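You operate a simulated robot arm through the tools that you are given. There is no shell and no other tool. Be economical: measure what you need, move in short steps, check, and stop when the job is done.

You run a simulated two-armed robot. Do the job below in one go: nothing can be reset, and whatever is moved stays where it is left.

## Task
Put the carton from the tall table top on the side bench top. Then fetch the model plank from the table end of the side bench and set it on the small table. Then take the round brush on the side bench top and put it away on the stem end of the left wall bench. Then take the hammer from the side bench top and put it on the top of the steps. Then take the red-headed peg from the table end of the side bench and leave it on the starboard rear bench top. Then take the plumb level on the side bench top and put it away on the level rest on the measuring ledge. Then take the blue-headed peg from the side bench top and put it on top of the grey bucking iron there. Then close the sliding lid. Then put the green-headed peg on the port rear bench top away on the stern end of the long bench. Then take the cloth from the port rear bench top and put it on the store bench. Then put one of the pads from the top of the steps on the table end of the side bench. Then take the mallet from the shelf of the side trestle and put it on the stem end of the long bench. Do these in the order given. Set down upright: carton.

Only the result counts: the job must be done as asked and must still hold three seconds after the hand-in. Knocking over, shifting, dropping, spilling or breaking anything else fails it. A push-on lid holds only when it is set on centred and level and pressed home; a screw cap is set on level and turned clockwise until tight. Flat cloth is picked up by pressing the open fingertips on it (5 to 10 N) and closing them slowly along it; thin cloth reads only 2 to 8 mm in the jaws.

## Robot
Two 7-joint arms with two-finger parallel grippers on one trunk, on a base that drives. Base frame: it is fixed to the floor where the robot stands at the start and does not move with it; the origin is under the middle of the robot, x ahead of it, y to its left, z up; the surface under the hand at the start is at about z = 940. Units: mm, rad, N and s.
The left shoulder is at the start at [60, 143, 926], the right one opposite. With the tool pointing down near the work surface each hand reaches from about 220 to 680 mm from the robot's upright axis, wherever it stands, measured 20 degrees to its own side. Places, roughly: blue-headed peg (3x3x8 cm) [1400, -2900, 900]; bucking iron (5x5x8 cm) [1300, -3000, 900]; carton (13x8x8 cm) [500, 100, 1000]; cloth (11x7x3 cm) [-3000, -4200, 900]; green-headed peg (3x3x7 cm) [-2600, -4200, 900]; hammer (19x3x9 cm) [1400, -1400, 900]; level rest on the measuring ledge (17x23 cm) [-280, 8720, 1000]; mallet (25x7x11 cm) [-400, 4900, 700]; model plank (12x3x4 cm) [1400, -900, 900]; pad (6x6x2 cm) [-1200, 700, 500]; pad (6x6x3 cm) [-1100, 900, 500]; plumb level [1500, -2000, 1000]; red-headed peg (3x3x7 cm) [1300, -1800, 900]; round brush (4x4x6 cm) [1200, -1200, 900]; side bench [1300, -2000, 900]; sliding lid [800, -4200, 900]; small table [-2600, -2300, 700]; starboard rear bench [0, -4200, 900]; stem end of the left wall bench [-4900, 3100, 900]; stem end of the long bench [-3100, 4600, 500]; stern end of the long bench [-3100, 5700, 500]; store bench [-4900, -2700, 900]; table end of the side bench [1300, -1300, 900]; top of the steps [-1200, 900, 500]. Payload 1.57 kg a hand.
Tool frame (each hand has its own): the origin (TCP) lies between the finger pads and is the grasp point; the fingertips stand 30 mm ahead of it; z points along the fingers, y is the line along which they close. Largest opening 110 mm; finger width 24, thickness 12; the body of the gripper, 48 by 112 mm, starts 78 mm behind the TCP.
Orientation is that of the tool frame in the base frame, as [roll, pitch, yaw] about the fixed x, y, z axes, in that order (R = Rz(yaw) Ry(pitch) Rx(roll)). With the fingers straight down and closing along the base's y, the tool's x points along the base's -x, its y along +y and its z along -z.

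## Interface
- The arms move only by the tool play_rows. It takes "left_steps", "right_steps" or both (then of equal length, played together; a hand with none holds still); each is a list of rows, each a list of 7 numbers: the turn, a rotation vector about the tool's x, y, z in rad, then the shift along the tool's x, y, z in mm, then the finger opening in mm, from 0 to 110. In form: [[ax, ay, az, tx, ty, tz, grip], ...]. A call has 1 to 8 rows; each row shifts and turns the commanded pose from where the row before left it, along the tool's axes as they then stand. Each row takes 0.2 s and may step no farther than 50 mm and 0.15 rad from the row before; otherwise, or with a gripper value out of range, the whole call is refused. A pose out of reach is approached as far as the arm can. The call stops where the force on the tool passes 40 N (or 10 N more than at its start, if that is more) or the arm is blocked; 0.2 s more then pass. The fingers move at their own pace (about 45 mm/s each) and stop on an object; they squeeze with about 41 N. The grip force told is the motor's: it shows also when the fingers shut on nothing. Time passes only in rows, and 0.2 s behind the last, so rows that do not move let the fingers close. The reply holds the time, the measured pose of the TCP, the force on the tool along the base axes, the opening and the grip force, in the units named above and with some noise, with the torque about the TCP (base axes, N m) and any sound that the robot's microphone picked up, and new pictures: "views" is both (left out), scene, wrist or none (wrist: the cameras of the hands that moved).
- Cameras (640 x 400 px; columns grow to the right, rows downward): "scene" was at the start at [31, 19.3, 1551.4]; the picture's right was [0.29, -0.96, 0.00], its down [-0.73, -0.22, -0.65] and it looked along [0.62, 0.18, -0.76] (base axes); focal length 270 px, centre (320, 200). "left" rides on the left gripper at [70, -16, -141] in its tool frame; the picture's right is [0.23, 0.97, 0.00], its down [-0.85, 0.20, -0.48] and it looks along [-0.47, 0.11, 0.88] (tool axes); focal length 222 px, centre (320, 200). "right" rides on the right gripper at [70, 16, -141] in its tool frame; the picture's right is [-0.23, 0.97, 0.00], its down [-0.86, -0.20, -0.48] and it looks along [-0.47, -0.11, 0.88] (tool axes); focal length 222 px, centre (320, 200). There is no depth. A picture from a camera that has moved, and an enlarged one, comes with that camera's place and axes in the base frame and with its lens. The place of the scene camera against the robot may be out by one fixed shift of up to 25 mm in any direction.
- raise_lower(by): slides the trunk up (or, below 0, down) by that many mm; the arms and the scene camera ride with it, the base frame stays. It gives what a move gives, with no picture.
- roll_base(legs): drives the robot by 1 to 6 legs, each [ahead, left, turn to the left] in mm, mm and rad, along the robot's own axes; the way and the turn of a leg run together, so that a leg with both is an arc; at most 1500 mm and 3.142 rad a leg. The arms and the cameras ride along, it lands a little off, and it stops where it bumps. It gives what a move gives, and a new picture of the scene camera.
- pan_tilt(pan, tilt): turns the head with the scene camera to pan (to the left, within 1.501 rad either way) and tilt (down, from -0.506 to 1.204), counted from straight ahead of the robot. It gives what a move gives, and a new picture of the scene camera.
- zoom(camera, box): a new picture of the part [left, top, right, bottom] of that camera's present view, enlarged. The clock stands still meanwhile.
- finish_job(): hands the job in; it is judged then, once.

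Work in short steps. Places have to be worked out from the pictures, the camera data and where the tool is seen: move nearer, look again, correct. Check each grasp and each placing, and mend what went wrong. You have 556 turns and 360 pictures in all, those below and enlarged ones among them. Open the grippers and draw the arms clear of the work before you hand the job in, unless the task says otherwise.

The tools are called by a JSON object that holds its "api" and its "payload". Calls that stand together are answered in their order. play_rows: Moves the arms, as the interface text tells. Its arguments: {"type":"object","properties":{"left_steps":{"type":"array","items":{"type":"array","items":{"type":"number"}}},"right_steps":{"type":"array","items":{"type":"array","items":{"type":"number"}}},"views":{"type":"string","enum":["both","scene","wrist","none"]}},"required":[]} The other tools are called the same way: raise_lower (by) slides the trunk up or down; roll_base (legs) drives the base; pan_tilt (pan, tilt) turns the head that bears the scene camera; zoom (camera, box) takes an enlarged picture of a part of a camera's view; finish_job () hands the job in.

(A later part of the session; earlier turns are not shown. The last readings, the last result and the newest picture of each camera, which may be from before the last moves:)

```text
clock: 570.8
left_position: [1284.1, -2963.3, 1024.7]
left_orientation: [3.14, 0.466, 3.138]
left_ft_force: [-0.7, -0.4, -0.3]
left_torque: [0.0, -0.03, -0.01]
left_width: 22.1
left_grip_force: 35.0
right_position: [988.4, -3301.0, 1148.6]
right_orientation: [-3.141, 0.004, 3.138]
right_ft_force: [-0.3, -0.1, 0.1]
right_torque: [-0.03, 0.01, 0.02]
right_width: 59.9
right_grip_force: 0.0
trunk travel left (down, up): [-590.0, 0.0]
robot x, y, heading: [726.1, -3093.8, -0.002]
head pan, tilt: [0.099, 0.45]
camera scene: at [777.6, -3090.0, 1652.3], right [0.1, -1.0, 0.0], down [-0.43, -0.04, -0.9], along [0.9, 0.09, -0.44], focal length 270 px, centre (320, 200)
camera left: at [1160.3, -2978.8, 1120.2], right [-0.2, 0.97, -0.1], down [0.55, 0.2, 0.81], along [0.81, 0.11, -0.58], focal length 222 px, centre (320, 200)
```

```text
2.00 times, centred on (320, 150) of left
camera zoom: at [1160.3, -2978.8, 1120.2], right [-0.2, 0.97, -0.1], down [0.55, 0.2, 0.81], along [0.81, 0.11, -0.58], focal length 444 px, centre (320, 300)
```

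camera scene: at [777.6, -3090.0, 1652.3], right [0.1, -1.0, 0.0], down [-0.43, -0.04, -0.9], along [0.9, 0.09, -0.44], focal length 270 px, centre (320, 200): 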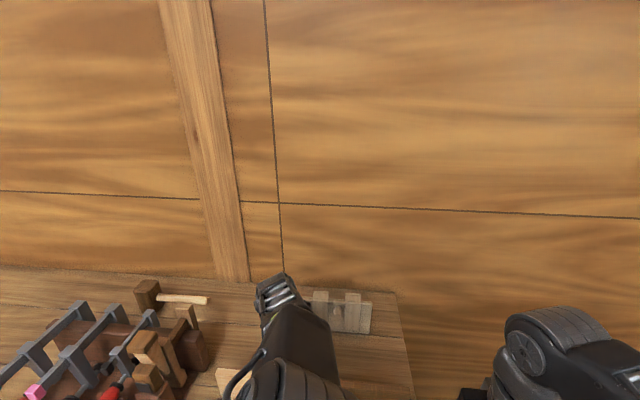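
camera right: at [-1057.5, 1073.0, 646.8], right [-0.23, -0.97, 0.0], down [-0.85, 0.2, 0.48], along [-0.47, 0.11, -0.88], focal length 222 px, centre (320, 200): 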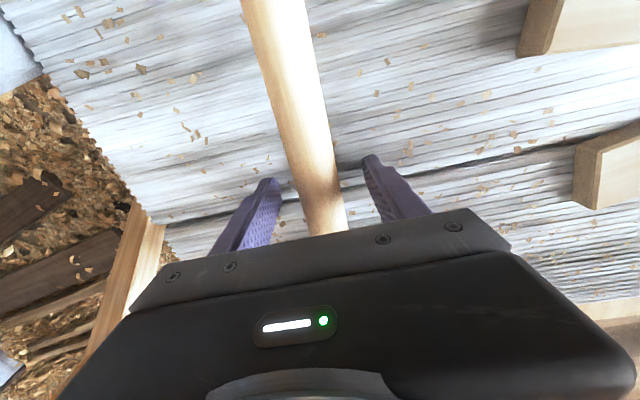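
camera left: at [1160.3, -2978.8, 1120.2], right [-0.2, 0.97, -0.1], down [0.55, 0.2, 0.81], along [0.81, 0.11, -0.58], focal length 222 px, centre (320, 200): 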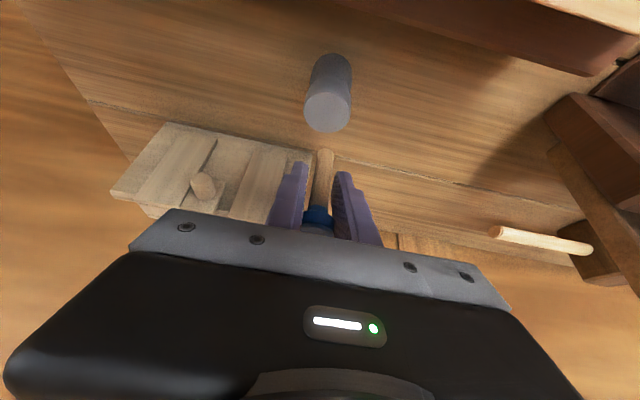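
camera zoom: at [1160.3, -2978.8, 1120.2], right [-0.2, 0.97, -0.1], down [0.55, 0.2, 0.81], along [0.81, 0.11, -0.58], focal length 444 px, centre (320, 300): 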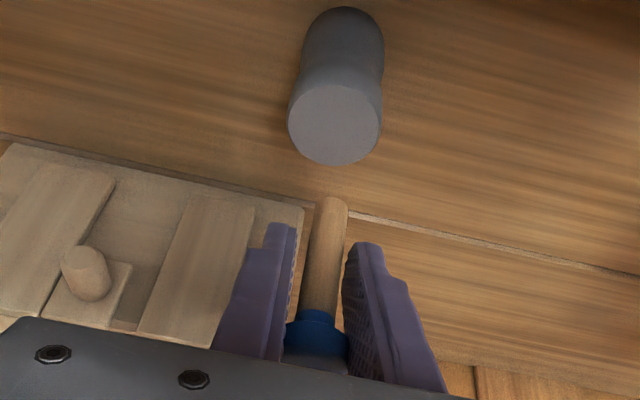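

Iron axis at about [1280,-2967], top ≈940; peg foot now near [1287,-2961,982]. I shift (-7,-6) and lower 28 mm, then look again.

{"api": "play_rows", "payload": {"left_steps": [[0, 0, 0, 6.3, -6, -3.1, 10], [0, 0, 0, 6.2, 0, 12.5, 10], [0, 0, 0, 6.2, 0, 12.5, 10], [0, 0, 0, 0, 0, 0, 10]], "views": "none"}}

{"api": "zoom", "payload": {"camera": "left", "box": [220, 50, 420, 250]}}

```text
clock: 571.8
left_position: [1277.4, -2971.5, 999.8]
left_orientation: [3.14, 0.465, 3.139]
left_ft_force: [-0.5, -0.2, 0.0]
left_torque: [0.03, 0.01, 0.0]
left_width: 21.8
left_grip_force: 34.4
right_position: [988.8, -3301.4, 1148.9]
right_orientation: [3.141, 0.002, 3.138]
right_ft_force: [-0.8, 0.2, -0.6]
right_torque: [-0.01, -0.03, 0.03]
right_width: 60.2
right_grip_force: 0.1
trunk travel left (down, up): [-590.0, 0.0]
robot x, y, heading: [726.8, -3097.6, -0.004]
head pan, tilt: [0.099, 0.45]
```

```text
2.00 times, centred on (320, 150) of left
camera zoom: at [1152.8, -2985.0, 1093.6], right [-0.2, 0.97, -0.1], down [0.55, 0.2, 0.81], along [0.81, 0.11, -0.57], focal length 444 px, centre (320, 300)
```

zoom: 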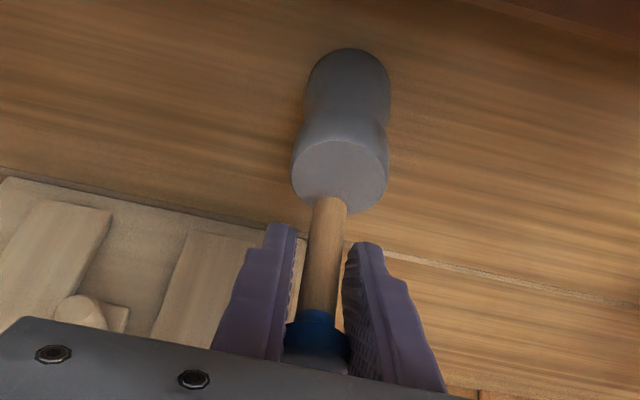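

Peg foot [1280,-2969] vs iron centre [1278,-2966]: good. Lower in small steps until contact.

{"api": "play_rows", "payload": {"left_steps": [[0, 0, 0, 3.6, 2, 3.6, 10], [0, 0, 0, 2.2, 0, 4.5, 10], [0, 0, 0, 0, 0, 0, 10]], "views": "none"}}

{"api": "play_rows", "payload": {"left_steps": [[0, 0, 0, 1.3, 0, 2.7, 10], [0, 0, 0, 1.3, 0, 2.7, 10]], "views": "none"}}

```text
clock: 572.6
left_position: [1275.4, -2969.7, 989.1]
left_orientation: [3.138, 0.466, 3.137]
left_ft_force: [0.5, 0.3, 0.2]
left_torque: [-0.01, 0.03, -0.01]
left_width: 21.6
left_grip_force: 34.7
right_position: [988.0, -3301.1, 1148.6]
right_orientation: [-3.141, 0.003, 3.137]
right_ft_force: [-0.1, 0.2, -0.5]
right_torque: [0.01, 0.0, 0.0]
right_width: 60.0
right_grip_force: 0.0
trunk travel left (down, up): [-590.0, 0.0]
robot x, y, heading: [726.2, -3090.5, -0.003]
head pan, tilt: [0.099, 0.45]
```

```text
clock: 573.2
left_position: [1275.7, -2970.4, 984.3]
left_orientation: [3.139, 0.466, 3.138]
left_ft_force: [0.1, 0.7, 0.4]
left_torque: [0.02, -0.01, 0.0]
left_width: 22.6
left_grip_force: 35.1
right_position: [988.0, -3300.0, 1148.2]
right_orientation: [3.141, 0.003, 3.137]
right_ft_force: [0.5, 0.4, 0.3]
right_torque: [-0.01, 0.02, 0.01]
right_width: 60.0
right_grip_force: 0.1
trunk travel left (down, up): [-590.0, 0.0]
robot x, y, heading: [728.2, -3096.8, 0.004]
head pan, tilt: [0.099, 0.45]
```

Still free; 2–3 mm steps on.

{"api": "play_rows", "payload": {"left_steps": [[0, 0, 0, 0.9, 0, 1.8, 10], [0, 0, 0, 0.9, 0, 1.8, 10]], "views": "none"}}

{"api": "zoom", "payload": {"camera": "left", "box": [220, 50, 420, 250]}}

```text
clock: 573.8
left_position: [1276.0, -2968.7, 980.6]
left_orientation: [3.14, 0.468, 3.138]
left_ft_force: [-2.0, -0.2, 8.3]
left_torque: [0.04, 0.04, -0.01]
left_width: 23.0
left_grip_force: 35.7
right_position: [987.8, -3301.5, 1149.1]
right_orientation: [-3.141, 0.006, 3.138]
right_ft_force: [0.5, 0.2, 0.6]
right_torque: [-0.02, -0.01, 0.02]
right_width: 60.3
right_grip_force: 0.1
trunk travel left (down, up): [-590.0, 0.0]
robot x, y, heading: [727.4, -3100.7, -0.009]
head pan, tilt: [0.099, 0.45]
```

```text
2.00 times, centred on (320, 150) of left
camera zoom: at [1150.9, -2982.8, 1075.3], right [-0.2, 0.97, -0.1], down [0.55, 0.2, 0.81], along [0.81, 0.11, -0.57], focal length 444 px, centre (320, 300)
```

zoom: 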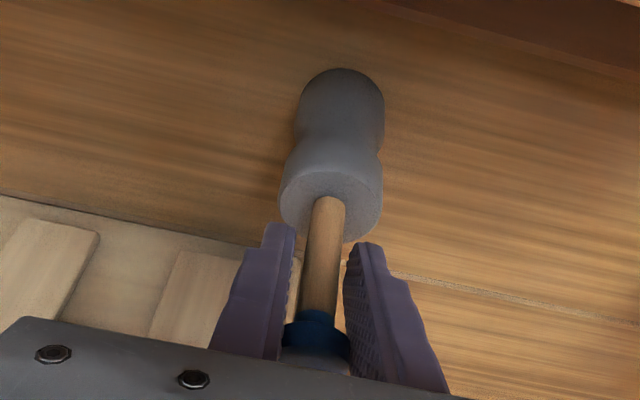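

Contact, centred on the iron. Open gently and withdraw along the tool axis.

{"api": "play_rows", "payload": {"left_steps": [[0, 0, 0, 0, 0, 0, 26], [0, 0, 0, 0, 0, 0, 32], [0, 0, 0, 0, 0, 0, 44], [0, 0, 0, 0, 0, 0, 50], [0, 0, 0, 0, 0, 0, 50]], "views": "none"}}

{"api": "play_rows", "payload": {"left_steps": [[0, 0, 0, 0, 0, -25, 50], [0, 0, 0, 0, 0, -40, 50], [0, 0, 0, 0, 0, -40, 50], [0, 0, 0, 0, 0, -30, 50], [0, 0, 0, 0, 0, 0, 50]], "views": "wrist"}}

```text
clock: 575.0
left_position: [1275.3, -2969.1, 979.5]
left_orientation: [3.139, 0.466, 3.137]
left_ft_force: [0.5, -0.2, 0.5]
left_torque: [0.03, 0.01, 0.0]
left_width: 50.2
left_grip_force: 0.0
right_position: [988.7, -3301.2, 1149.0]
right_orientation: [3.141, 0.003, 3.139]
right_ft_force: [0.6, 0.3, 0.1]
right_torque: [0.0, -0.01, 0.03]
right_width: 60.1
right_grip_force: 0.0
trunk travel left (down, up): [-590.0, 0.0]
robot x, y, heading: [725.6, -3094.8, -0.004]
head pan, tilt: [0.099, 0.45]
```

```text
clock: 576.2
left_position: [1214.8, -2968.9, 1098.9]
left_orientation: [3.139, 0.465, 3.137]
left_ft_force: [0.0, -0.4, 0.0]
left_torque: [-0.01, 0.04, 0.02]
left_width: 50.0
left_grip_force: 0.0
right_position: [989.1, -3300.8, 1148.5]
right_orientation: [3.142, 0.004, 3.139]
right_ft_force: [0.7, 0.0, 0.8]
right_torque: [-0.01, 0.03, 0.02]
right_width: 60.0
right_grip_force: 0.0
trunk travel left (down, up): [-590.0, 0.0]
robot x, y, heading: [725.6, -3098.6, -0.003]
head pan, tilt: [0.099, 0.45]
camera left: at [1091.1, -2982.1, 1193.8], right [-0.2, 0.97, -0.1], down [0.55, 0.2, 0.81], along [0.81, 0.11, -0.58], focal length 222 px, centre (320, 200)
```

left: 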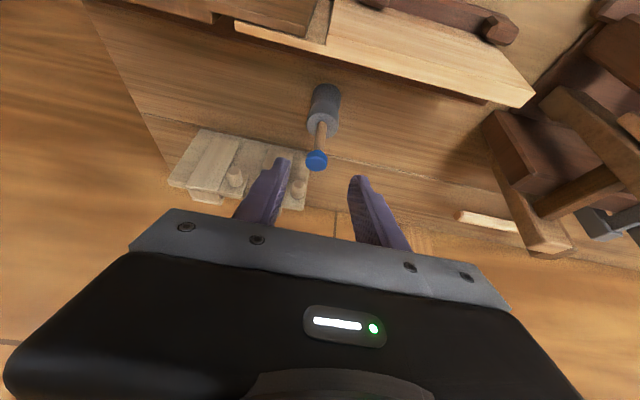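

The blue peg stands on the iron. Next the sliding lid: I back off, turn to the rear bench, and look.

{"api": "roll_base", "payload": {"legs": [[-400, 0, 0], [0, 0, -1.568], [120, 250, 0]]}}

{"api": "pan_tilt", "payload": {"pan": 0.2, "tilt": 0.6}}

```text
clock: 584.1
left_position: [704.7, -3701.7, 1098.5]
left_orientation: [3.139, 0.465, 1.571]
left_ft_force: [0.5, -0.6, -0.2]
left_torque: [0.06, 0.02, 0.0]
left_width: 50.0
left_grip_force: 0.1
right_position: [371.7, -3475.4, 1147.5]
right_orientation: [-3.139, 0.002, 1.571]
right_ft_force: [-0.2, -0.3, 1.0]
right_torque: [0.01, 0.05, -0.04]
right_width: 59.9
right_grip_force: 0.0
trunk travel left (down, up): [-590.0, 0.0]
robot x, y, heading: [572.0, -3215.4, -1.573]
head pan, tilt: [0.099, 0.45]
camera scene: at [571.9, -3279.0, 1652.3], right [-0.99, -0.1, 0.0], down [-0.04, 0.43, -0.9], along [0.09, -0.9, -0.44], focal length 270 px, centre (320, 200)
```

scene: 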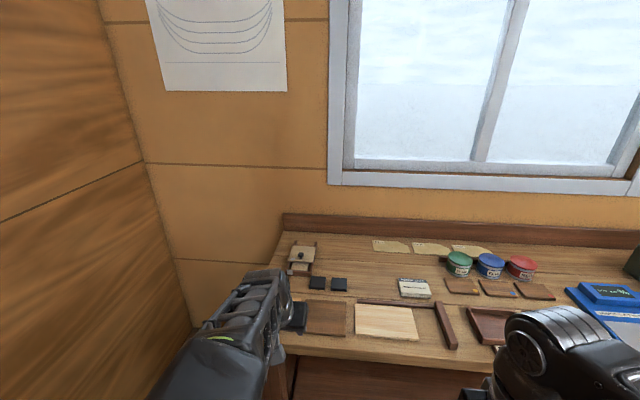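

```text
clock: 584.8
left_position: [703.6, -3700.3, 1098.5]
left_orientation: [3.138, 0.466, 1.569]
left_ft_force: [0.1, 0.1, 0.8]
left_torque: [0.01, -0.01, -0.03]
left_width: 50.0
left_grip_force: 0.0
right_position: [371.5, -3475.2, 1149.6]
right_orientation: [3.141, 0.003, 1.571]
right_ft_force: [0.0, 0.2, 0.1]
right_torque: [0.0, 0.01, -0.01]
right_width: 59.7
right_grip_force: 0.1
trunk travel left (down, up): [-590.0, 0.0]
robot x, y, heading: [572.5, -3214.3, -1.573]
head pan, tilt: [0.201, 0.6]
camera scene: at [578.9, -3273.4, 1638.8], right [-0.98, -0.2, 0.0], down [-0.11, 0.55, -0.83], along [0.16, -0.81, -0.56], focal length 270 px, centre (320, 200)
```

scene: 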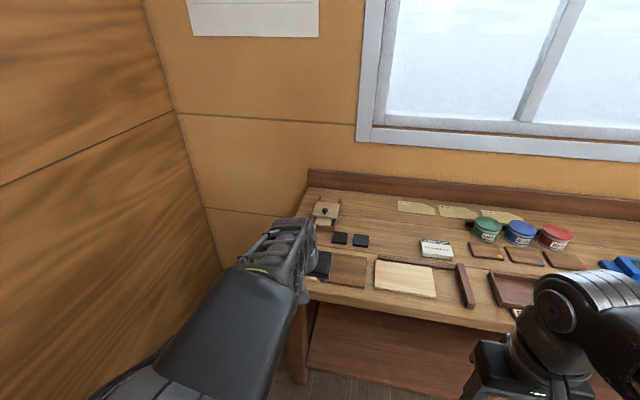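

{"api": "zoom", "payload": {"camera": "scene", "box": [290, 180, 390, 250]}}

```text
5.71 times, centred on (340, 215) of scene
camera zoom: at [578.9, -3273.4, 1638.8], right [-0.98, -0.2, 0.0], down [-0.11, 0.55, -0.83], along [0.16, -0.81, -0.56], focal length 1544 px, centre (206, 114)
```

zoom: 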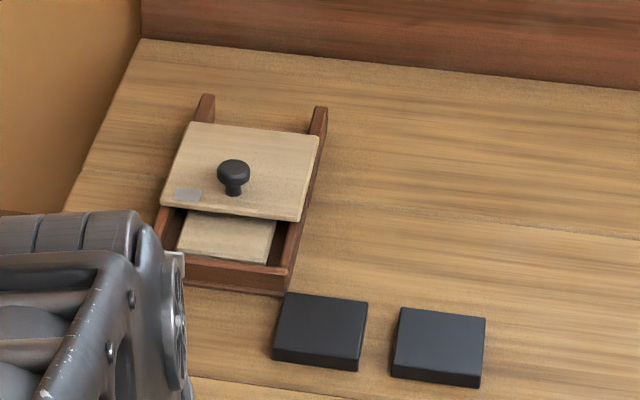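

The lid (knob ≈[749,-4254,910]) must slide about 55 mm toward the front (+y). I tilt the left hand further (to ~52°) for reach and drive ahead.

{"api": "play_rows", "payload": {"left_steps": [[0, -0.11, 0, 0, 0, 0, 50], [0, -0.11, 0, 0, 0, 0, 50], [0, -0.11, 0, 0, 0, 0, 50], [0, -0.11, 0, 0, 0, 0, 50], [0, 0, 0, 0, 0, 0, 50]], "views": "none"}}

{"api": "roll_base", "payload": {"legs": [[280, 0, 0]]}}

```text
clock: 586.0
left_position: [704.0, -3702.3, 1098.7]
left_orientation: [3.138, 0.908, 1.569]
left_ft_force: [-1.1, 0.2, -0.7]
left_torque: [0.0, -0.01, -0.01]
left_width: 50.4
left_grip_force: 0.0
right_position: [370.7, -3474.5, 1148.4]
right_orientation: [-3.141, 0.003, 1.569]
right_ft_force: [0.4, 0.0, -0.1]
right_torque: [0.0, 0.06, -0.01]
right_width: 60.3
right_grip_force: 0.0
trunk travel left (down, up): [-590.0, 0.0]
robot x, y, heading: [574.1, -3215.8, -1.574]
head pan, tilt: [0.201, 0.6]
```

```text
clock: 587.9
left_position: [701.7, -3977.4, 1097.9]
left_orientation: [3.139, 0.905, 1.568]
left_ft_force: [0.5, -0.1, 0.1]
left_torque: [-0.03, -0.03, -0.01]
left_width: 50.2
left_grip_force: 0.0
right_position: [369.8, -3750.1, 1149.0]
right_orientation: [3.141, 0.005, 1.569]
right_ft_force: [0.2, -0.9, 0.0]
right_torque: [0.05, 0.02, 0.02]
right_width: 60.1
right_grip_force: 0.1
trunk travel left (down, up): [-590.0, 0.0]
robot x, y, heading: [574.2, -3487.9, -1.573]
head pan, tilt: [0.201, 0.6]
camera scene: at [579.0, -3550.3, 1638.7], right [-0.98, -0.2, 0.0], down [-0.11, 0.55, -0.82], along [0.16, -0.81, -0.57], focal length 270 px, centre (320, 200)
```

scene: 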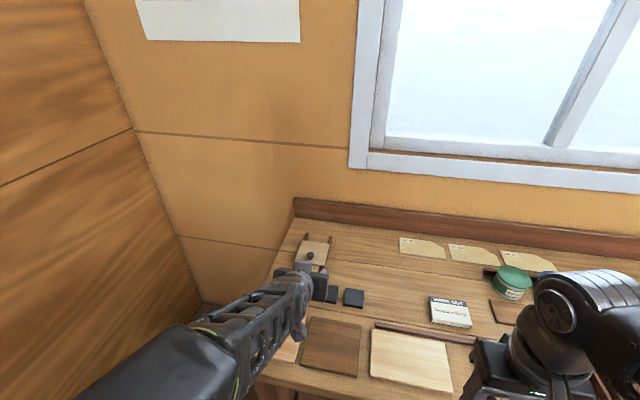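

Bring the hand to just before the knob and look with the wrist camera.

{"api": "play_rows", "payload": {"left_steps": [[0, 0, 0, -3.6, 10, 41.2, 50], [0, 0, 0, -3.6, 10, 41.2, 50], [0, 0, 0, -3.6, 10, 41.2, 50], [0, 0, 0, -3.6, 10, 41.2, 50], [0, 0, 0, -3.6, 10, 41.2, 50], [0, 0, 0, 0, 0, 0, 50]], "views": "wrist"}}

```text
clock: 589.3
left_position: [752.2, -4148.3, 987.1]
left_orientation: [3.138, 0.905, 1.566]
left_ft_force: [0.7, -0.3, 0.4]
left_torque: [0.02, 0.0, -0.02]
left_width: 50.2
left_grip_force: 0.0
right_position: [371.4, -3749.8, 1148.6]
right_orientation: [-3.141, 0.005, 1.569]
right_ft_force: [-0.1, -0.3, 0.2]
right_torque: [-0.02, 0.04, -0.02]
right_width: 59.8
right_grip_force: 0.1
trunk travel left (down, up): [-590.0, 0.0]
robot x, y, heading: [572.7, -3487.8, -1.572]
head pan, tilt: [0.201, 0.6]
camera left: at [738.7, -3992.0, 1020.3], right [0.97, 0.14, -0.18], down [0.2, -0.15, 0.97], along [0.11, -0.98, -0.17], focal length 222 px, centre (320, 200)
```

left: 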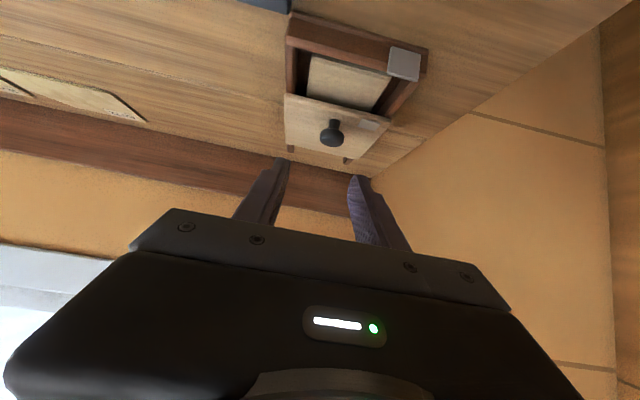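

Triangulation puts the knob near [762,-4245,890]. I move closer and look again.

{"api": "play_rows", "payload": {"left_steps": [[0, 0, 0, 4.5, 5, 36.5, 50], [0, 0, 0, 4.5, 5, 36.5, 50], [0, 0, 0, 0, 0, 0, 50]], "views": "wrist"}}

{"api": "zoom", "payload": {"camera": "left", "box": [220, 20, 420, 220]}}

```text
clock: 590.1
left_position: [763.6, -4198.7, 934.4]
left_orientation: [3.138, 0.904, 1.564]
left_ft_force: [0.3, 0.1, -0.2]
left_torque: [-0.02, 0.01, -0.01]
left_width: 50.2
left_grip_force: 0.0
right_position: [371.3, -3749.6, 1149.4]
right_orientation: [3.141, 0.005, 1.57]
right_ft_force: [0.5, -0.9, 0.0]
right_torque: [0.01, -0.01, 0.01]
right_width: 60.4
right_grip_force: 0.1
trunk travel left (down, up): [-590.0, 0.0]
robot x, y, heading: [573.9, -3485.7, -1.575]
head pan, tilt: [0.201, 0.6]
camera left: at [749.3, -4042.2, 967.2], right [0.97, 0.14, -0.18], down [0.2, -0.15, 0.97], along [0.11, -0.98, -0.17], focal length 222 px, centre (320, 200)
```

left: 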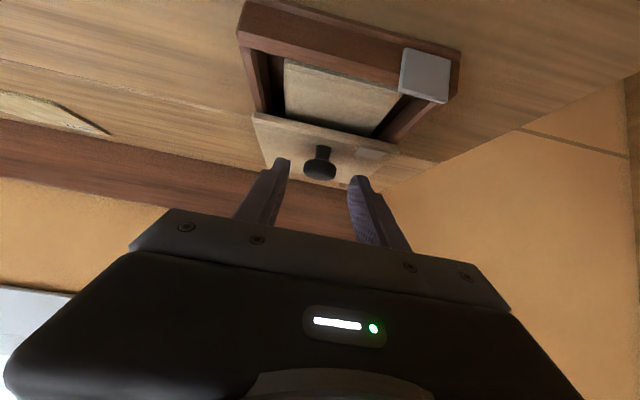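

```text
2.00 times, centred on (320, 120) of left
camera zoom: at [749.3, -4042.2, 967.2], right [0.97, 0.14, -0.18], down [0.2, -0.15, 0.97], along [0.11, -0.98, -0.17], focal length 444 px, centre (320, 360)
```

zoom: 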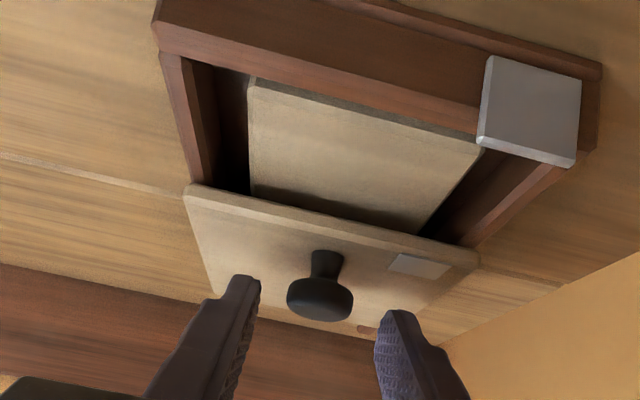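

By its size the knob is at about [765,-4223,908], lid top ≈890, travel ≈58 mm. I move the tips around it and look.

{"api": "play_rows", "payload": {"left_steps": [[0, 0, 0, 4.3, 1.4, 15.5, 50], [0, 0, 0, 0, 0, 0, 50]], "views": "none"}}

{"api": "zoom", "payload": {"camera": "left", "box": [220, 20, 420, 220]}}

```text
clock: 590.7
left_position: [757.6, -4200.2, 928.9]
left_orientation: [3.138, 0.907, 1.567]
left_ft_force: [-0.3, -0.6, 0.0]
left_torque: [0.01, -0.02, 0.0]
left_width: 50.1
left_grip_force: 0.0
left hand out of reach, approached as far as the arm can: row 1
right_position: [371.6, -3750.0, 1149.1]
right_orientation: [-3.141, 0.004, 1.569]
right_ft_force: [0.6, 0.0, -0.8]
right_torque: [-0.01, 0.01, -0.01]
right_width: 60.0
right_grip_force: 0.0
trunk travel left (down, up): [-590.0, 0.0]
robot x, y, heading: [574.4, -3489.3, -1.576]
head pan, tilt: [0.201, 0.6]
```

```text
2.00 times, centred on (320, 120) of left
camera zoom: at [742.9, -4043.3, 961.3], right [0.97, 0.14, -0.18], down [0.2, -0.15, 0.97], along [0.11, -0.98, -0.17], focal length 444 px, centre (320, 360)
```

zoom: 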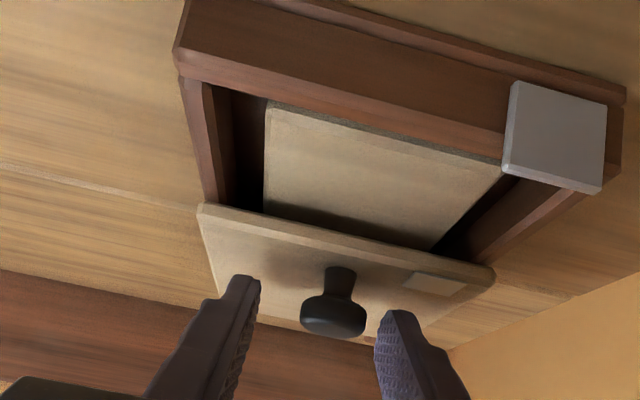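

Joint limit again; I raise the hand 80 relative to the trunk and lower the trunk by as much.

{"api": "play_rows", "payload": {"left_steps": [[0, 0, 0, -31.5, 0, -24.7, 50], [0, 0, 0, -31.5, 0, -24.7, 50], [0, 0, 0, 0, 0, 0, 50]], "views": "none"}}

{"api": "raise_lower", "payload": {"by": -80}}

```text
clock: 591.5
left_position: [754.9, -4203.2, 1010.6]
left_orientation: [3.135, 0.906, 1.565]
left_ft_force: [0.3, -0.3, -0.8]
left_torque: [-0.01, -0.02, 0.0]
left_width: 49.9
left_grip_force: 0.2
right_position: [371.3, -3751.0, 1148.0]
right_orientation: [3.142, 0.004, 1.57]
right_ft_force: [0.1, -0.4, -0.5]
right_torque: [-0.03, 0.01, -0.01]
right_width: 60.0
right_grip_force: 0.0
trunk travel left (down, up): [-590.0, 0.0]
robot x, y, heading: [575.0, -3491.2, -1.573]
head pan, tilt: [0.201, 0.6]
```

```text
clock: 592.7
left_position: [755.2, -4202.9, 929.4]
left_orientation: [3.138, 0.906, 1.565]
left_ft_force: [-0.3, 0.7, 0.1]
left_torque: [-0.02, 0.02, 0.01]
left_width: 49.8
left_grip_force: 0.1
right_position: [370.2, -3750.9, 1068.5]
right_orientation: [3.141, 0.004, 1.57]
right_ft_force: [0.9, -0.4, -0.6]
right_torque: [-0.02, -0.02, 0.02]
right_width: 59.8
right_grip_force: 0.0
trunk travel left (down, up): [-510.0, 80.0]
robot x, y, heading: [573.9, -3488.5, -1.571]
head pan, tilt: [0.201, 0.6]
```

Now shift to the knob.

{"api": "play_rows", "payload": {"left_steps": [[0, 0, 0, 3.2, 9, 8.8, 50], [0, 0, 0, 0, 0, 0, 50]], "views": "none"}}

{"api": "zoom", "payload": {"camera": "left", "box": [220, 20, 420, 220]}}

```text
clock: 593.3
left_position: [763.7, -4206.8, 923.9]
left_orientation: [3.139, 0.908, 1.566]
left_ft_force: [-1.6, -0.1, 8.4]
left_torque: [-0.15, 0.22, -0.16]
left_width: 51.4
left_grip_force: 0.8
right_position: [369.9, -3749.5, 1069.5]
right_orientation: [3.141, 0.006, 1.569]
right_ft_force: [0.1, 0.0, 0.5]
right_torque: [0.01, 0.02, 0.02]
right_width: 60.1
right_grip_force: 0.1
trunk travel left (down, up): [-510.0, 80.0]
robot x, y, heading: [576.9, -3487.0, -1.571]
head pan, tilt: [0.201, 0.6]
```

```text
2.00 times, centred on (320, 120) of left
camera zoom: at [749.3, -4050.4, 955.9], right [0.97, 0.14, -0.18], down [0.2, -0.15, 0.97], along [0.11, -0.98, -0.17], focal length 444 px, centre (320, 360)
```

zoom: 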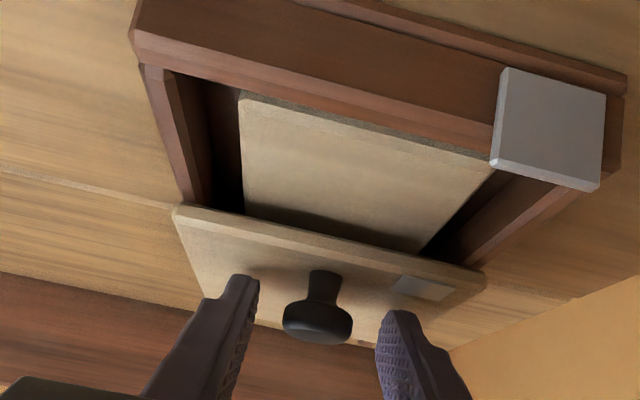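

The tips just touch the lid (surface ≈896); the knob is between them. I lift 2 mm and close.

{"api": "play_rows", "payload": {"left_steps": [[0, 0, 0, -1.6, 0, -1.3, 50], [0, 0, 0, 0, 0, 0, 35], [0, 0, 0, 0, 0, 0, 20], [0, 0, 0, 0, 0, 0, 15], [0, 0, 0, 0, 0, 0, 15]], "views": "wrist"}}

```text
clock: 594.5
left_position: [761.0, -4206.9, 923.9]
left_orientation: [3.137, 0.905, 1.564]
left_ft_force: [-11.1, 0.8, -0.4]
left_torque: [0.02, 0.17, -0.07]
left_width: 25.0
left_grip_force: 27.9
right_position: [369.3, -3750.5, 1069.7]
right_orientation: [3.139, 0.004, 1.57]
right_ft_force: [-0.1, 0.9, -0.4]
right_torque: [0.01, 0.01, -0.03]
right_width: 59.8
right_grip_force: 0.1
trunk travel left (down, up): [-510.0, 80.0]
robot x, y, heading: [575.0, -3490.8, -1.573]
head pan, tilt: [0.201, 0.6]
camera left: at [747.6, -4050.6, 956.6], right [0.97, 0.14, -0.18], down [0.2, -0.15, 0.97], along [0.1, -0.98, -0.18], focal length 222 px, centre (320, 200)
```

left: 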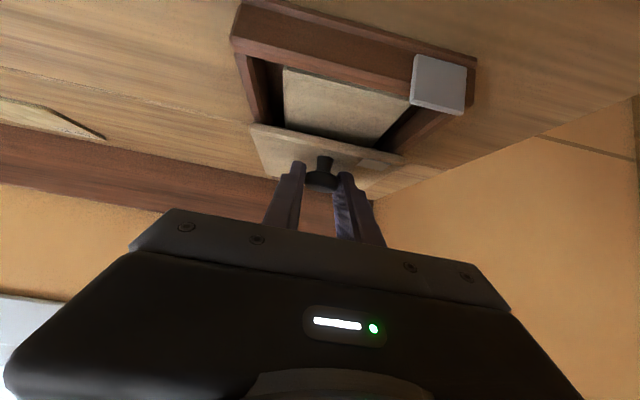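

Knob gripped. I relieve the side force and pull the lid toward the front in small steps, watching the force and that the box stays.

{"api": "play_rows", "payload": {"left_steps": [[0, 0, 0, 0, -3, 0, 15], [0, 0, 0, 6.2, 0, -7.9, 15], [0, 0, 0, 6.2, 0, -7.9, 15], [0, 0, 0, 0, 0, 0, 15]], "views": "wrist"}}

```text
clock: 595.5
left_position: [761.3, -4186.5, 924.1]
left_orientation: [3.139, 0.905, 1.566]
left_ft_force: [-4.2, 0.5, -0.1]
left_torque: [0.03, 0.03, 0.02]
left_width: 24.9
left_grip_force: 35.8
right_position: [370.2, -3750.4, 1068.2]
right_orientation: [3.141, 0.003, 1.567]
right_ft_force: [-0.8, 0.6, 0.2]
right_torque: [0.02, 0.0, -0.02]
right_width: 59.9
right_grip_force: 0.1
trunk travel left (down, up): [-510.0, 80.0]
robot x, y, heading: [576.1, -3492.0, -1.568]
head pan, tilt: [0.201, 0.6]
camera left: at [746.8, -4030.2, 956.5], right [0.97, 0.14, -0.18], down [0.2, -0.15, 0.97], along [0.11, -0.98, -0.17], focal length 222 px, centre (320, 200)
```

left: 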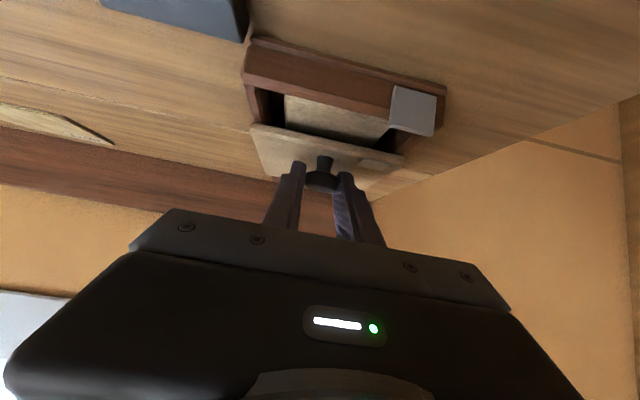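

The lid slides and the box stays. Continue 28 mm.

{"api": "play_rows", "payload": {"left_steps": [[0, 0, 0, 6.2, -1, -7.9, 15], [0, 0, 0, 6.2, 0, -7.9, 15], [0, 0, 0, 5, 0, -6.3, 15], [0, 0, 0, 0, 0, 0, 15]], "views": "wrist"}}

```text
clock: 596.5
left_position: [761.6, -4159.5, 924.7]
left_orientation: [3.136, 0.904, 1.568]
left_ft_force: [0.4, 0.3, -6.2]
left_torque: [0.04, -0.04, 0.0]
left_width: 24.7
left_grip_force: 36.3
right_position: [372.2, -3750.4, 1068.0]
right_orientation: [3.141, 0.003, 1.569]
right_ft_force: [0.6, -0.2, 0.1]
right_torque: [-0.03, 0.0, -0.01]
right_width: 59.8
right_grip_force: 0.0
trunk travel left (down, up): [-510.0, 80.0]
robot x, y, heading: [573.9, -3488.4, -1.573]
head pan, tilt: [0.201, 0.6]
camera left: at [746.8, -4002.2, 956.7], right [0.97, 0.14, -0.18], down [0.2, -0.15, 0.97], along [0.11, -0.98, -0.18], focal length 222 px, centre (320, 200)
```

left: 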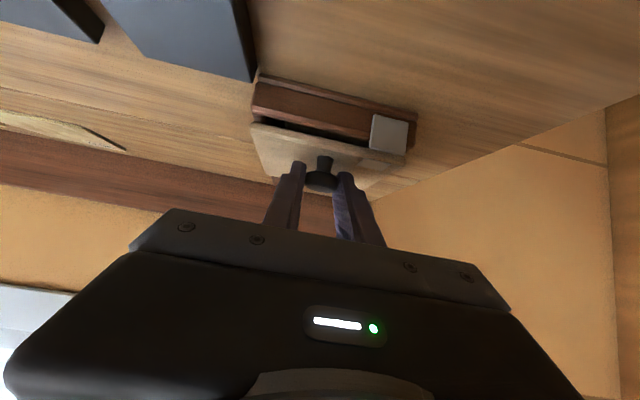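

Only a narrow gap left. Continue in 4–5 mm steps until it stops.

{"api": "play_rows", "payload": {"left_steps": [[0, 0, 0, 3.9, 0, -3.3, 15], [0, 0, 0, 3.1, 0, -3.9, 15], [0, 0, 0, 0, 0, 0, 15]], "views": "wrist"}}

{"api": "zoom", "payload": {"camera": "left", "box": [230, 60, 430, 200]}}

```text
clock: 597.3
left_position: [762.0, -4148.8, 924.8]
left_orientation: [3.138, 0.907, 1.57]
left_ft_force: [3.8, 0.3, 4.8]
left_torque: [-0.01, -0.08, 0.02]
left_width: 24.8
left_grip_force: 37.0
right_position: [370.7, -3749.6, 1068.8]
right_orientation: [3.141, 0.004, 1.569]
right_ft_force: [-0.8, -0.5, 0.0]
right_torque: [0.0, 0.01, 0.02]
right_width: 60.1
right_grip_force: 0.0
trunk travel left (down, up): [-510.0, 80.0]
robot x, y, heading: [575.1, -3493.6, -1.574]
head pan, tilt: [0.201, 0.6]
camera left: at [746.8, -3992.0, 956.2], right [0.97, 0.14, -0.18], down [0.2, -0.15, 0.97], along [0.11, -0.98, -0.17], focal length 222 px, centre (320, 200)
```

left: 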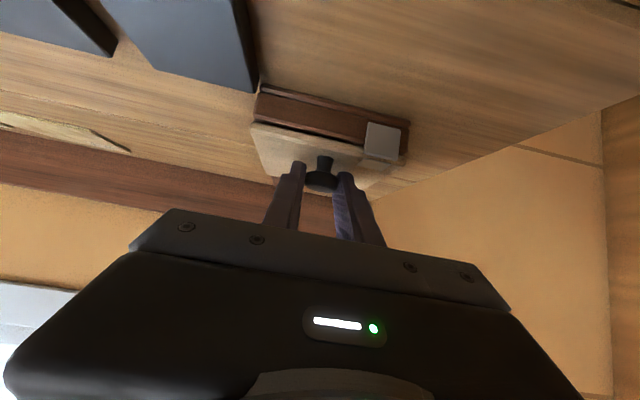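

```text
2.86 times, centred on (330, 130) of left
camera zoom: at [746.8, -3992.0, 956.2], right [0.97, 0.14, -0.18], down [0.2, -0.15, 0.97], along [0.11, -0.98, -0.17], focal length 635 px, centre (291, 400)
```

zoom: 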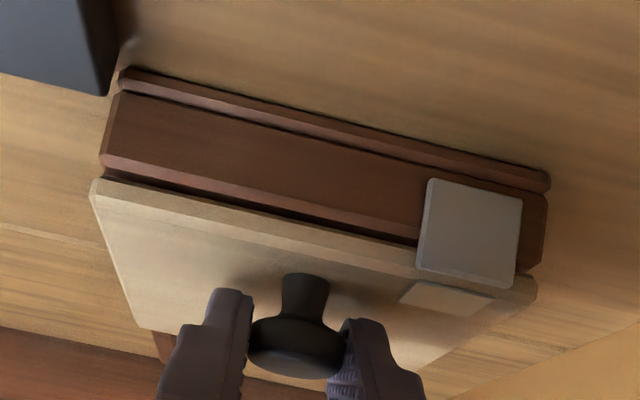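

Almost closed. A few more millimetres until it stops.

{"api": "play_rows", "payload": {"left_steps": [[0, 0, 0, 1.5, 0, -3.8, 15], [0, 0, 0, 2.5, 0, -3.1, 15], [0, 0, 0, 0, 0, 0, 15]], "views": "none"}}

{"api": "zoom", "payload": {"camera": "left", "box": [230, 60, 430, 200]}}

```text
clock: 598.1
left_position: [760.7, -4145.7, 924.2]
left_orientation: [3.141, 0.907, 1.569]
left_ft_force: [9.9, -33.4, 3.7]
left_torque: [-0.48, -0.11, 0.03]
left_width: 24.8
left_grip_force: 36.9
right_position: [372.1, -3753.3, 1067.6]
right_orientation: [-3.141, 0.003, 1.569]
right_ft_force: [0.4, 0.4, 0.2]
right_torque: [-0.01, 0.01, 0.01]
right_width: 60.1
right_grip_force: 0.0
trunk travel left (down, up): [-510.0, 80.0]
robot x, y, heading: [574.6, -3488.0, -1.57]
head pan, tilt: [0.201, 0.6]
```

```text
2.86 times, centred on (330, 130) of left
camera zoom: at [746.9, -3988.7, 956.3], right [0.97, 0.14, -0.18], down [0.2, -0.15, 0.97], along [0.11, -0.98, -0.17], focal length 635 px, centre (291, 400)
```

zoom: 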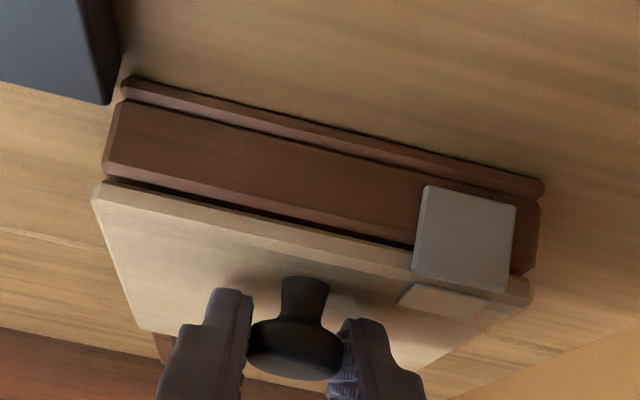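

It has reached its stop (33 N): closed. I relax, open, and withdraw upward.

{"api": "play_rows", "payload": {"left_steps": [[0, 0, 0, -1.5, 0, 2.0, 15], [0, 0, 0, 0, 0, 0, 35], [0, 0, 0, 0, 0, 0, 50], [0, 0, 0, 0, 0, 0, 50], [0, 0, 0, -20, 0, -20, 50], [0, 0, 0, -30, 0, -24, 50], [0, 0, 0, -30, 0, -24, 50], [0, 0, 0, 0, 0, 0, 50]], "views": "wrist"}}

```text
clock: 599.9
left_position: [756.7, -4138.2, 1030.3]
left_orientation: [3.138, 0.905, 1.565]
left_ft_force: [0.1, 0.5, 0.7]
left_torque: [0.01, 0.01, 0.03]
left_width: 50.4
left_grip_force: 0.0
right_position: [371.2, -3751.0, 1069.1]
right_orientation: [3.14, 0.003, 1.57]
right_ft_force: [-0.9, -0.8, 1.3]
right_torque: [0.01, 0.01, 0.04]
right_width: 60.0
right_grip_force: 0.1
trunk travel left (down, up): [-510.0, 80.0]
robot x, y, heading: [573.5, -3489.0, -1.572]
head pan, tilt: [0.201, 0.6]
camera left: at [743.6, -3981.5, 1062.3], right [0.97, 0.14, -0.18], down [0.2, -0.15, 0.97], along [0.11, -0.98, -0.18], focal length 222 px, centre (320, 200)
```

left: 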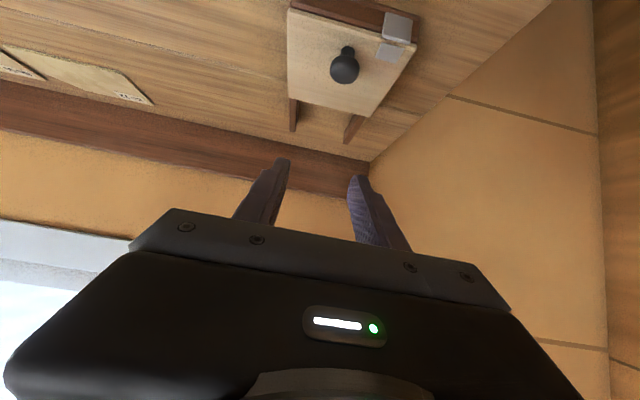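

The lid is shut under its catch. I back off, reduce the hand's tilt, and strafe along to the port rear bench.

{"api": "roll_base", "payload": {"legs": [[-350, 0, 0], [0, -1100, 0], [0, -1100, 0], [0, -1150, 0]]}}

{"api": "play_rows", "payload": {"left_steps": [[0, 0.11, 0, 0, 0, 0, 60], [0, 0.11, 0, 0, 0, 0, 60], [0, 0.11, 0, 0, 0, 0, 60], [0, 0.11, 0, 0, 0, 0, 60], [0, 0, 0, 0, 0, 0, 60]], "views": "none"}}

{"api": "raise_lower", "payload": {"by": 80}}

{"api": "pan_tilt", "payload": {"pan": 0, "tilt": 0.55}}

```text
clock: 618.0
left_position: [-2581.6, -3784.2, 1028.8]
left_orientation: [3.139, 0.908, 1.571]
left_ft_force: [0.2, -0.1, 1.8]
left_torque: [0.01, 0.0, 0.02]
left_width: 50.3
left_grip_force: 0.0
right_position: [-2971.4, -3397.4, 1068.5]
right_orientation: [3.141, 0.003, 1.571]
right_ft_force: [-0.5, -0.6, 0.4]
right_torque: [0.01, -0.02, 0.03]
right_width: 59.9
right_grip_force: 0.0
trunk travel left (down, up): [-510.0, 80.0]
robot x, y, heading: [-2767.4, -3136.9, -1.562]
head pan, tilt: [0.201, 0.6]
camera scene: at [-2763.3, -3195.6, 1558.8], right [-0.98, -0.2, 0.0], down [-0.11, 0.55, -0.83], along [0.17, -0.81, -0.56], focal length 270 px, centre (320, 200)
```

scene: 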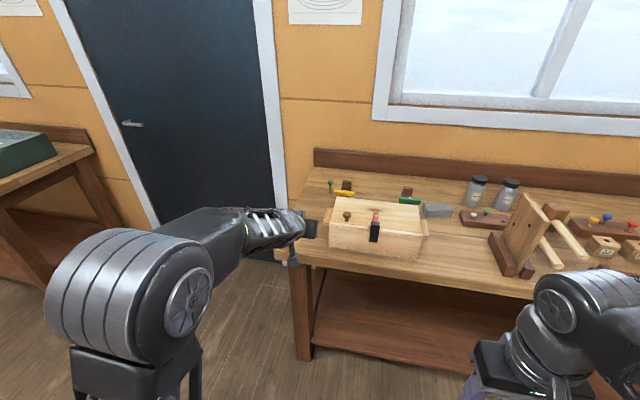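

```text
clock: 619.2
left_position: [-2575.6, -3784.2, 1029.2]
left_orientation: [3.121, 0.515, 1.582]
left_ft_force: [0.3, -0.2, -0.1]
left_torque: [0.0, -0.01, 0.01]
left_width: 60.2
left_grip_force: 0.0
left hand out of reach, approached as far as the arm can: row 1
right_position: [-2971.2, -3399.1, 1068.8]
right_orientation: [3.142, 0.004, 1.573]
right_ft_force: [0.3, 1.1, 0.4]
right_torque: [-0.03, 0.0, -0.01]
right_width: 60.0
right_grip_force: 0.1
trunk travel left (down, up): [-510.0, 80.0]
robot x, y, heading: [-2765.5, -3137.5, -1.565]
head pan, tilt: [0.201, 0.6]
```

```text
clock: 620.4
left_position: [-2575.2, -3784.7, 1109.4]
left_orientation: [3.122, 0.514, 1.583]
left_ft_force: [-0.2, -0.5, -0.2]
left_torque: [-0.05, 0.01, 0.0]
left_width: 60.0
left_grip_force: 0.1
right_position: [-2969.9, -3398.1, 1148.6]
right_orientation: [-3.141, 0.004, 1.573]
right_ft_force: [0.7, -0.4, 0.4]
right_torque: [-0.04, -0.01, 0.02]
right_width: 59.9
right_grip_force: 0.1
trunk travel left (down, up): [-590.0, 0.0]
robot x, y, heading: [-2764.3, -3139.1, -1.571]
head pan, tilt: [0.201, 0.6]
```

```text
clock: 621.1
left_position: [-2574.9, -3783.7, 1109.6]
left_orientation: [3.123, 0.516, 1.585]
left_ft_force: [-0.3, -0.2, -0.1]
left_torque: [0.03, -0.02, -0.03]
left_width: 60.2
left_grip_force: 0.1
right_position: [-2971.3, -3398.2, 1148.6]
right_orientation: [3.141, 0.003, 1.574]
right_ft_force: [-0.7, 0.5, -0.4]
right_torque: [-0.04, -0.01, 0.03]
right_width: 60.1
right_grip_force: 0.0
trunk travel left (down, up): [-590.0, 0.0]
robot x, y, heading: [-2764.7, -3138.5, -1.571]
head pan, tilt: [0.0, 0.55]
camera scene: at [-2780.4, -3198.8, 1643.3], right [-1.0, 0.0, 0.0], down [0.0, 0.52, -0.85], along [0.0, -0.85, -0.52], focal length 270 px, centre (320, 200)
```

scene: 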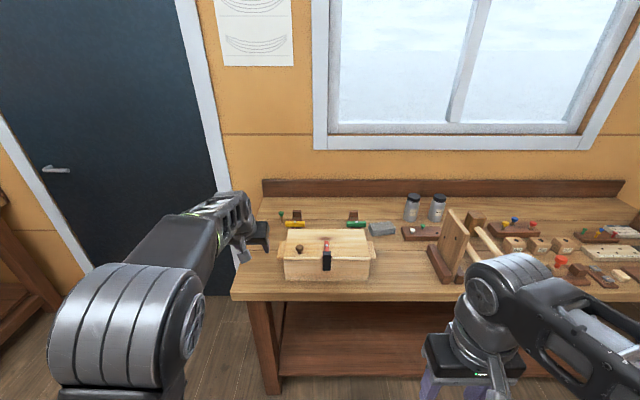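

I enlarge the left half of this bench.

{"api": "zoom", "payload": {"camera": "scene", "box": [250, 185, 460, 300]}}

{"api": "zoom", "payload": {"camera": "scene", "box": [440, 200, 640, 320]}}

```text
3.05 times, centred on (355, 242) of scene
camera zoom: at [-2780.4, -3198.8, 1643.3], right [-1.0, 0.0, 0.0], down [0.0, 0.52, -0.85], along [0.0, -0.85, -0.52], focal length 823 px, centre (213, 70)
```

zoom: 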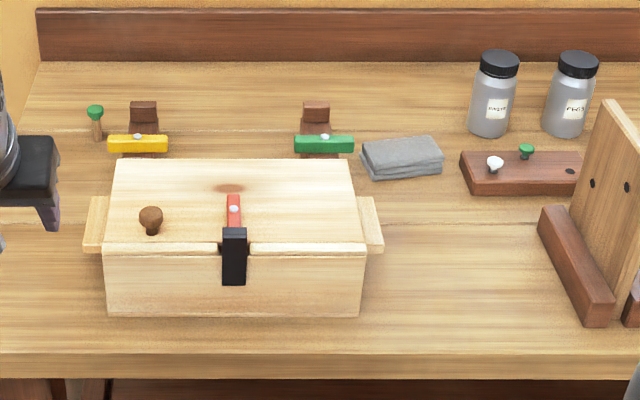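

```text
3.20 times, centred on (540, 260) of scene
camera zoom: at [-2780.4, -3198.8, 1643.3], right [-1.0, 0.0, 0.0], down [0.0, 0.52, -0.85], along [0.0, -0.85, -0.52], focal length 864 px, centre (-384, 8)
```

zoom: 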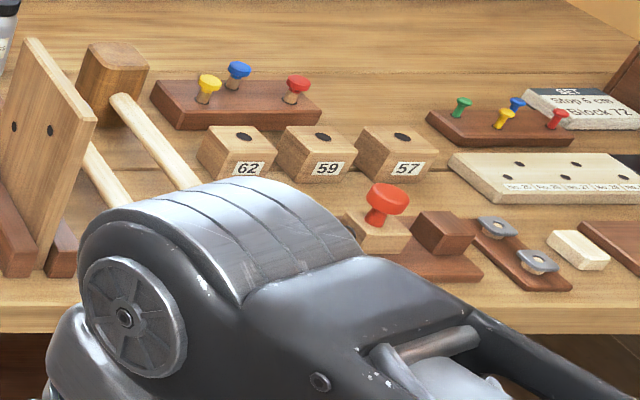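

Green peg ≈[-2595,-4262]; it needs the steeper tilt. I drive in, re-tilt, and lower the trunk 80 for the joint range.

{"api": "roll_base", "payload": {"legs": [[390, -15, 0]]}}

{"api": "raise_lower", "payload": {"by": -80}}

{"api": "play_rows", "payload": {"left_steps": [[0.018, -0.13, 0, 0, 0, 0, 60], [0, -0.13, 0, 0, 0, 0, 60], [0, -0.13, 0, 0, 0, 0, 50], [0, 0, 0, 0, 0, 0, 50]], "views": "wrist"}}

```text
clock: 623.6
left_position: [-2593.0, -4180.6, 1109.2]
left_orientation: [3.122, 0.517, 1.58]
left_ft_force: [-0.6, -0.7, 0.2]
left_torque: [0.05, 0.01, 0.01]
left_width: 59.6
left_grip_force: 0.1
right_position: [-2986.0, -3792.2, 1148.7]
right_orientation: [3.141, 0.003, 1.569]
right_ft_force: [0.0, -0.1, 0.7]
right_torque: [0.0, 0.0, 0.02]
right_width: 59.9
right_grip_force: 0.0
trunk travel left (down, up): [-590.0, 0.0]
robot x, y, heading: [-2782.9, -3530.9, -1.57]
head pan, tilt: [0.0, 0.55]
camera scene: at [-2795.2, -3594.6, 1643.2], right [-1.0, 0.0, 0.0], down [0.0, 0.52, -0.85], along [0.0, -0.85, -0.52], focal length 270 px, centre (320, 200)
```

scene: 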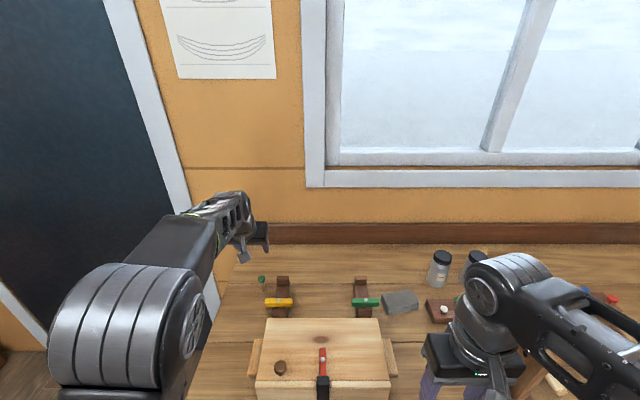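

```text
clock: 624.8
left_position: [-2591.1, -4179.8, 1029.9]
left_orientation: [3.121, 0.518, 1.58]
left_ft_force: [0.3, 0.4, -0.5]
left_torque: [0.01, 0.0, 0.03]
left_width: 60.1
left_grip_force: 0.0
right_position: [-2985.2, -3792.5, 1068.5]
right_orientation: [-3.141, 0.006, 1.569]
right_ft_force: [-0.1, 0.4, -0.2]
right_torque: [-0.01, 0.0, 0.0]
right_width: 60.1
right_grip_force: 0.1
trunk travel left (down, up): [-510.0, 80.0]
robot x, y, heading: [-2781.4, -3531.7, -1.573]
head pan, tilt: [0.0, 0.55]
```

```text
clock: 625.8
left_position: [-2591.9, -4179.5, 1030.3]
left_orientation: [3.139, 0.908, 1.574]
left_ft_force: [-0.7, 0.7, -0.7]
left_torque: [0.03, 0.02, -0.04]
left_width: 50.2
left_grip_force: 0.0
right_position: [-2986.6, -3791.0, 1068.4]
right_orientation: [3.141, 0.005, 1.568]
right_ft_force: [0.0, 0.0, 0.6]
right_torque: [-0.02, 0.02, 0.02]
right_width: 59.9
right_grip_force: 0.0
trunk travel left (down, up): [-510.0, 80.0]
robot x, y, heading: [-2783.8, -3531.7, -1.567]
head pan, tilt: [0.0, 0.55]
camera left: at [-2608.0, -4022.7, 1061.9], right [0.97, 0.15, -0.18], down [0.2, -0.15, 0.97], along [0.12, -0.98, -0.17], focal length 222 px, centre (320, 200)
```

left: 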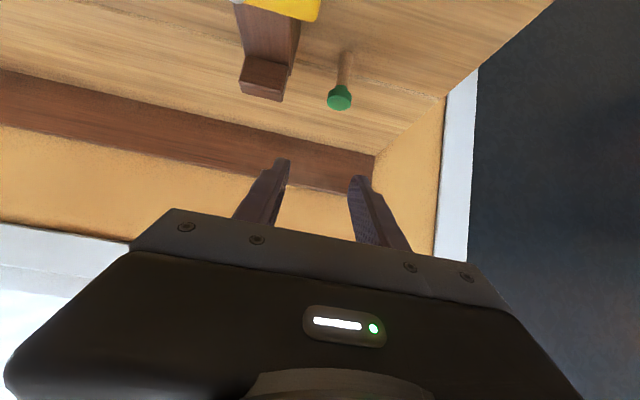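

Peg is at [-2584,-4225]. I descend most of the way and recheck.

{"api": "play_rows", "payload": {"left_steps": [[0, 0, 0, 18, 4, 26, 50], [0, 0, 0, 18, 4, 26, 50], [0, 0, 0, 18, 0, 26, 46], [0, 0, 0, 0, 0, 0, 46]], "views": "wrist"}}

```text
clock: 626.8
left_position: [-2582.5, -4205.7, 957.6]
left_orientation: [3.137, 0.908, 1.578]
left_ft_force: [0.7, -0.8, 0.9]
left_torque: [-0.01, -0.01, -0.02]
left_width: 45.9
left_grip_force: 0.1
left hand out of reach, approached as far as the arm can: row 1, 2
right_position: [-2986.4, -3791.8, 1068.5]
right_orientation: [3.141, 0.005, 1.57]
right_ft_force: [0.2, 0.1, 0.1]
right_torque: [-0.03, -0.02, 0.04]
right_width: 60.2
right_grip_force: 0.0
trunk travel left (down, up): [-510.0, 80.0]
robot x, y, heading: [-2778.6, -3528.4, -1.569]
head pan, tilt: [0.0, 0.55]
camera left: at [-2598.5, -4049.1, 990.1], right [0.97, 0.15, -0.18], down [0.2, -0.15, 0.97], along [0.12, -0.98, -0.17], focal length 222 px, centre (320, 200)
```

left: 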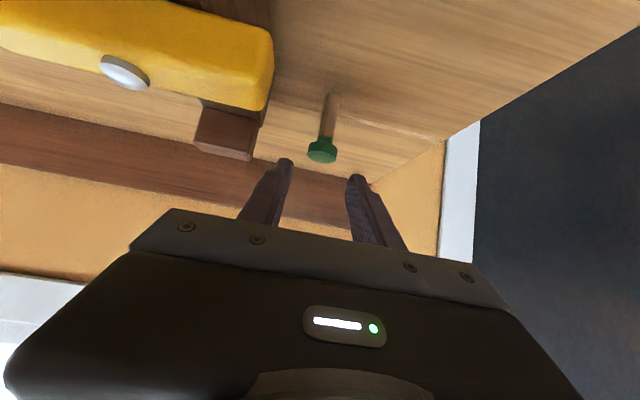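

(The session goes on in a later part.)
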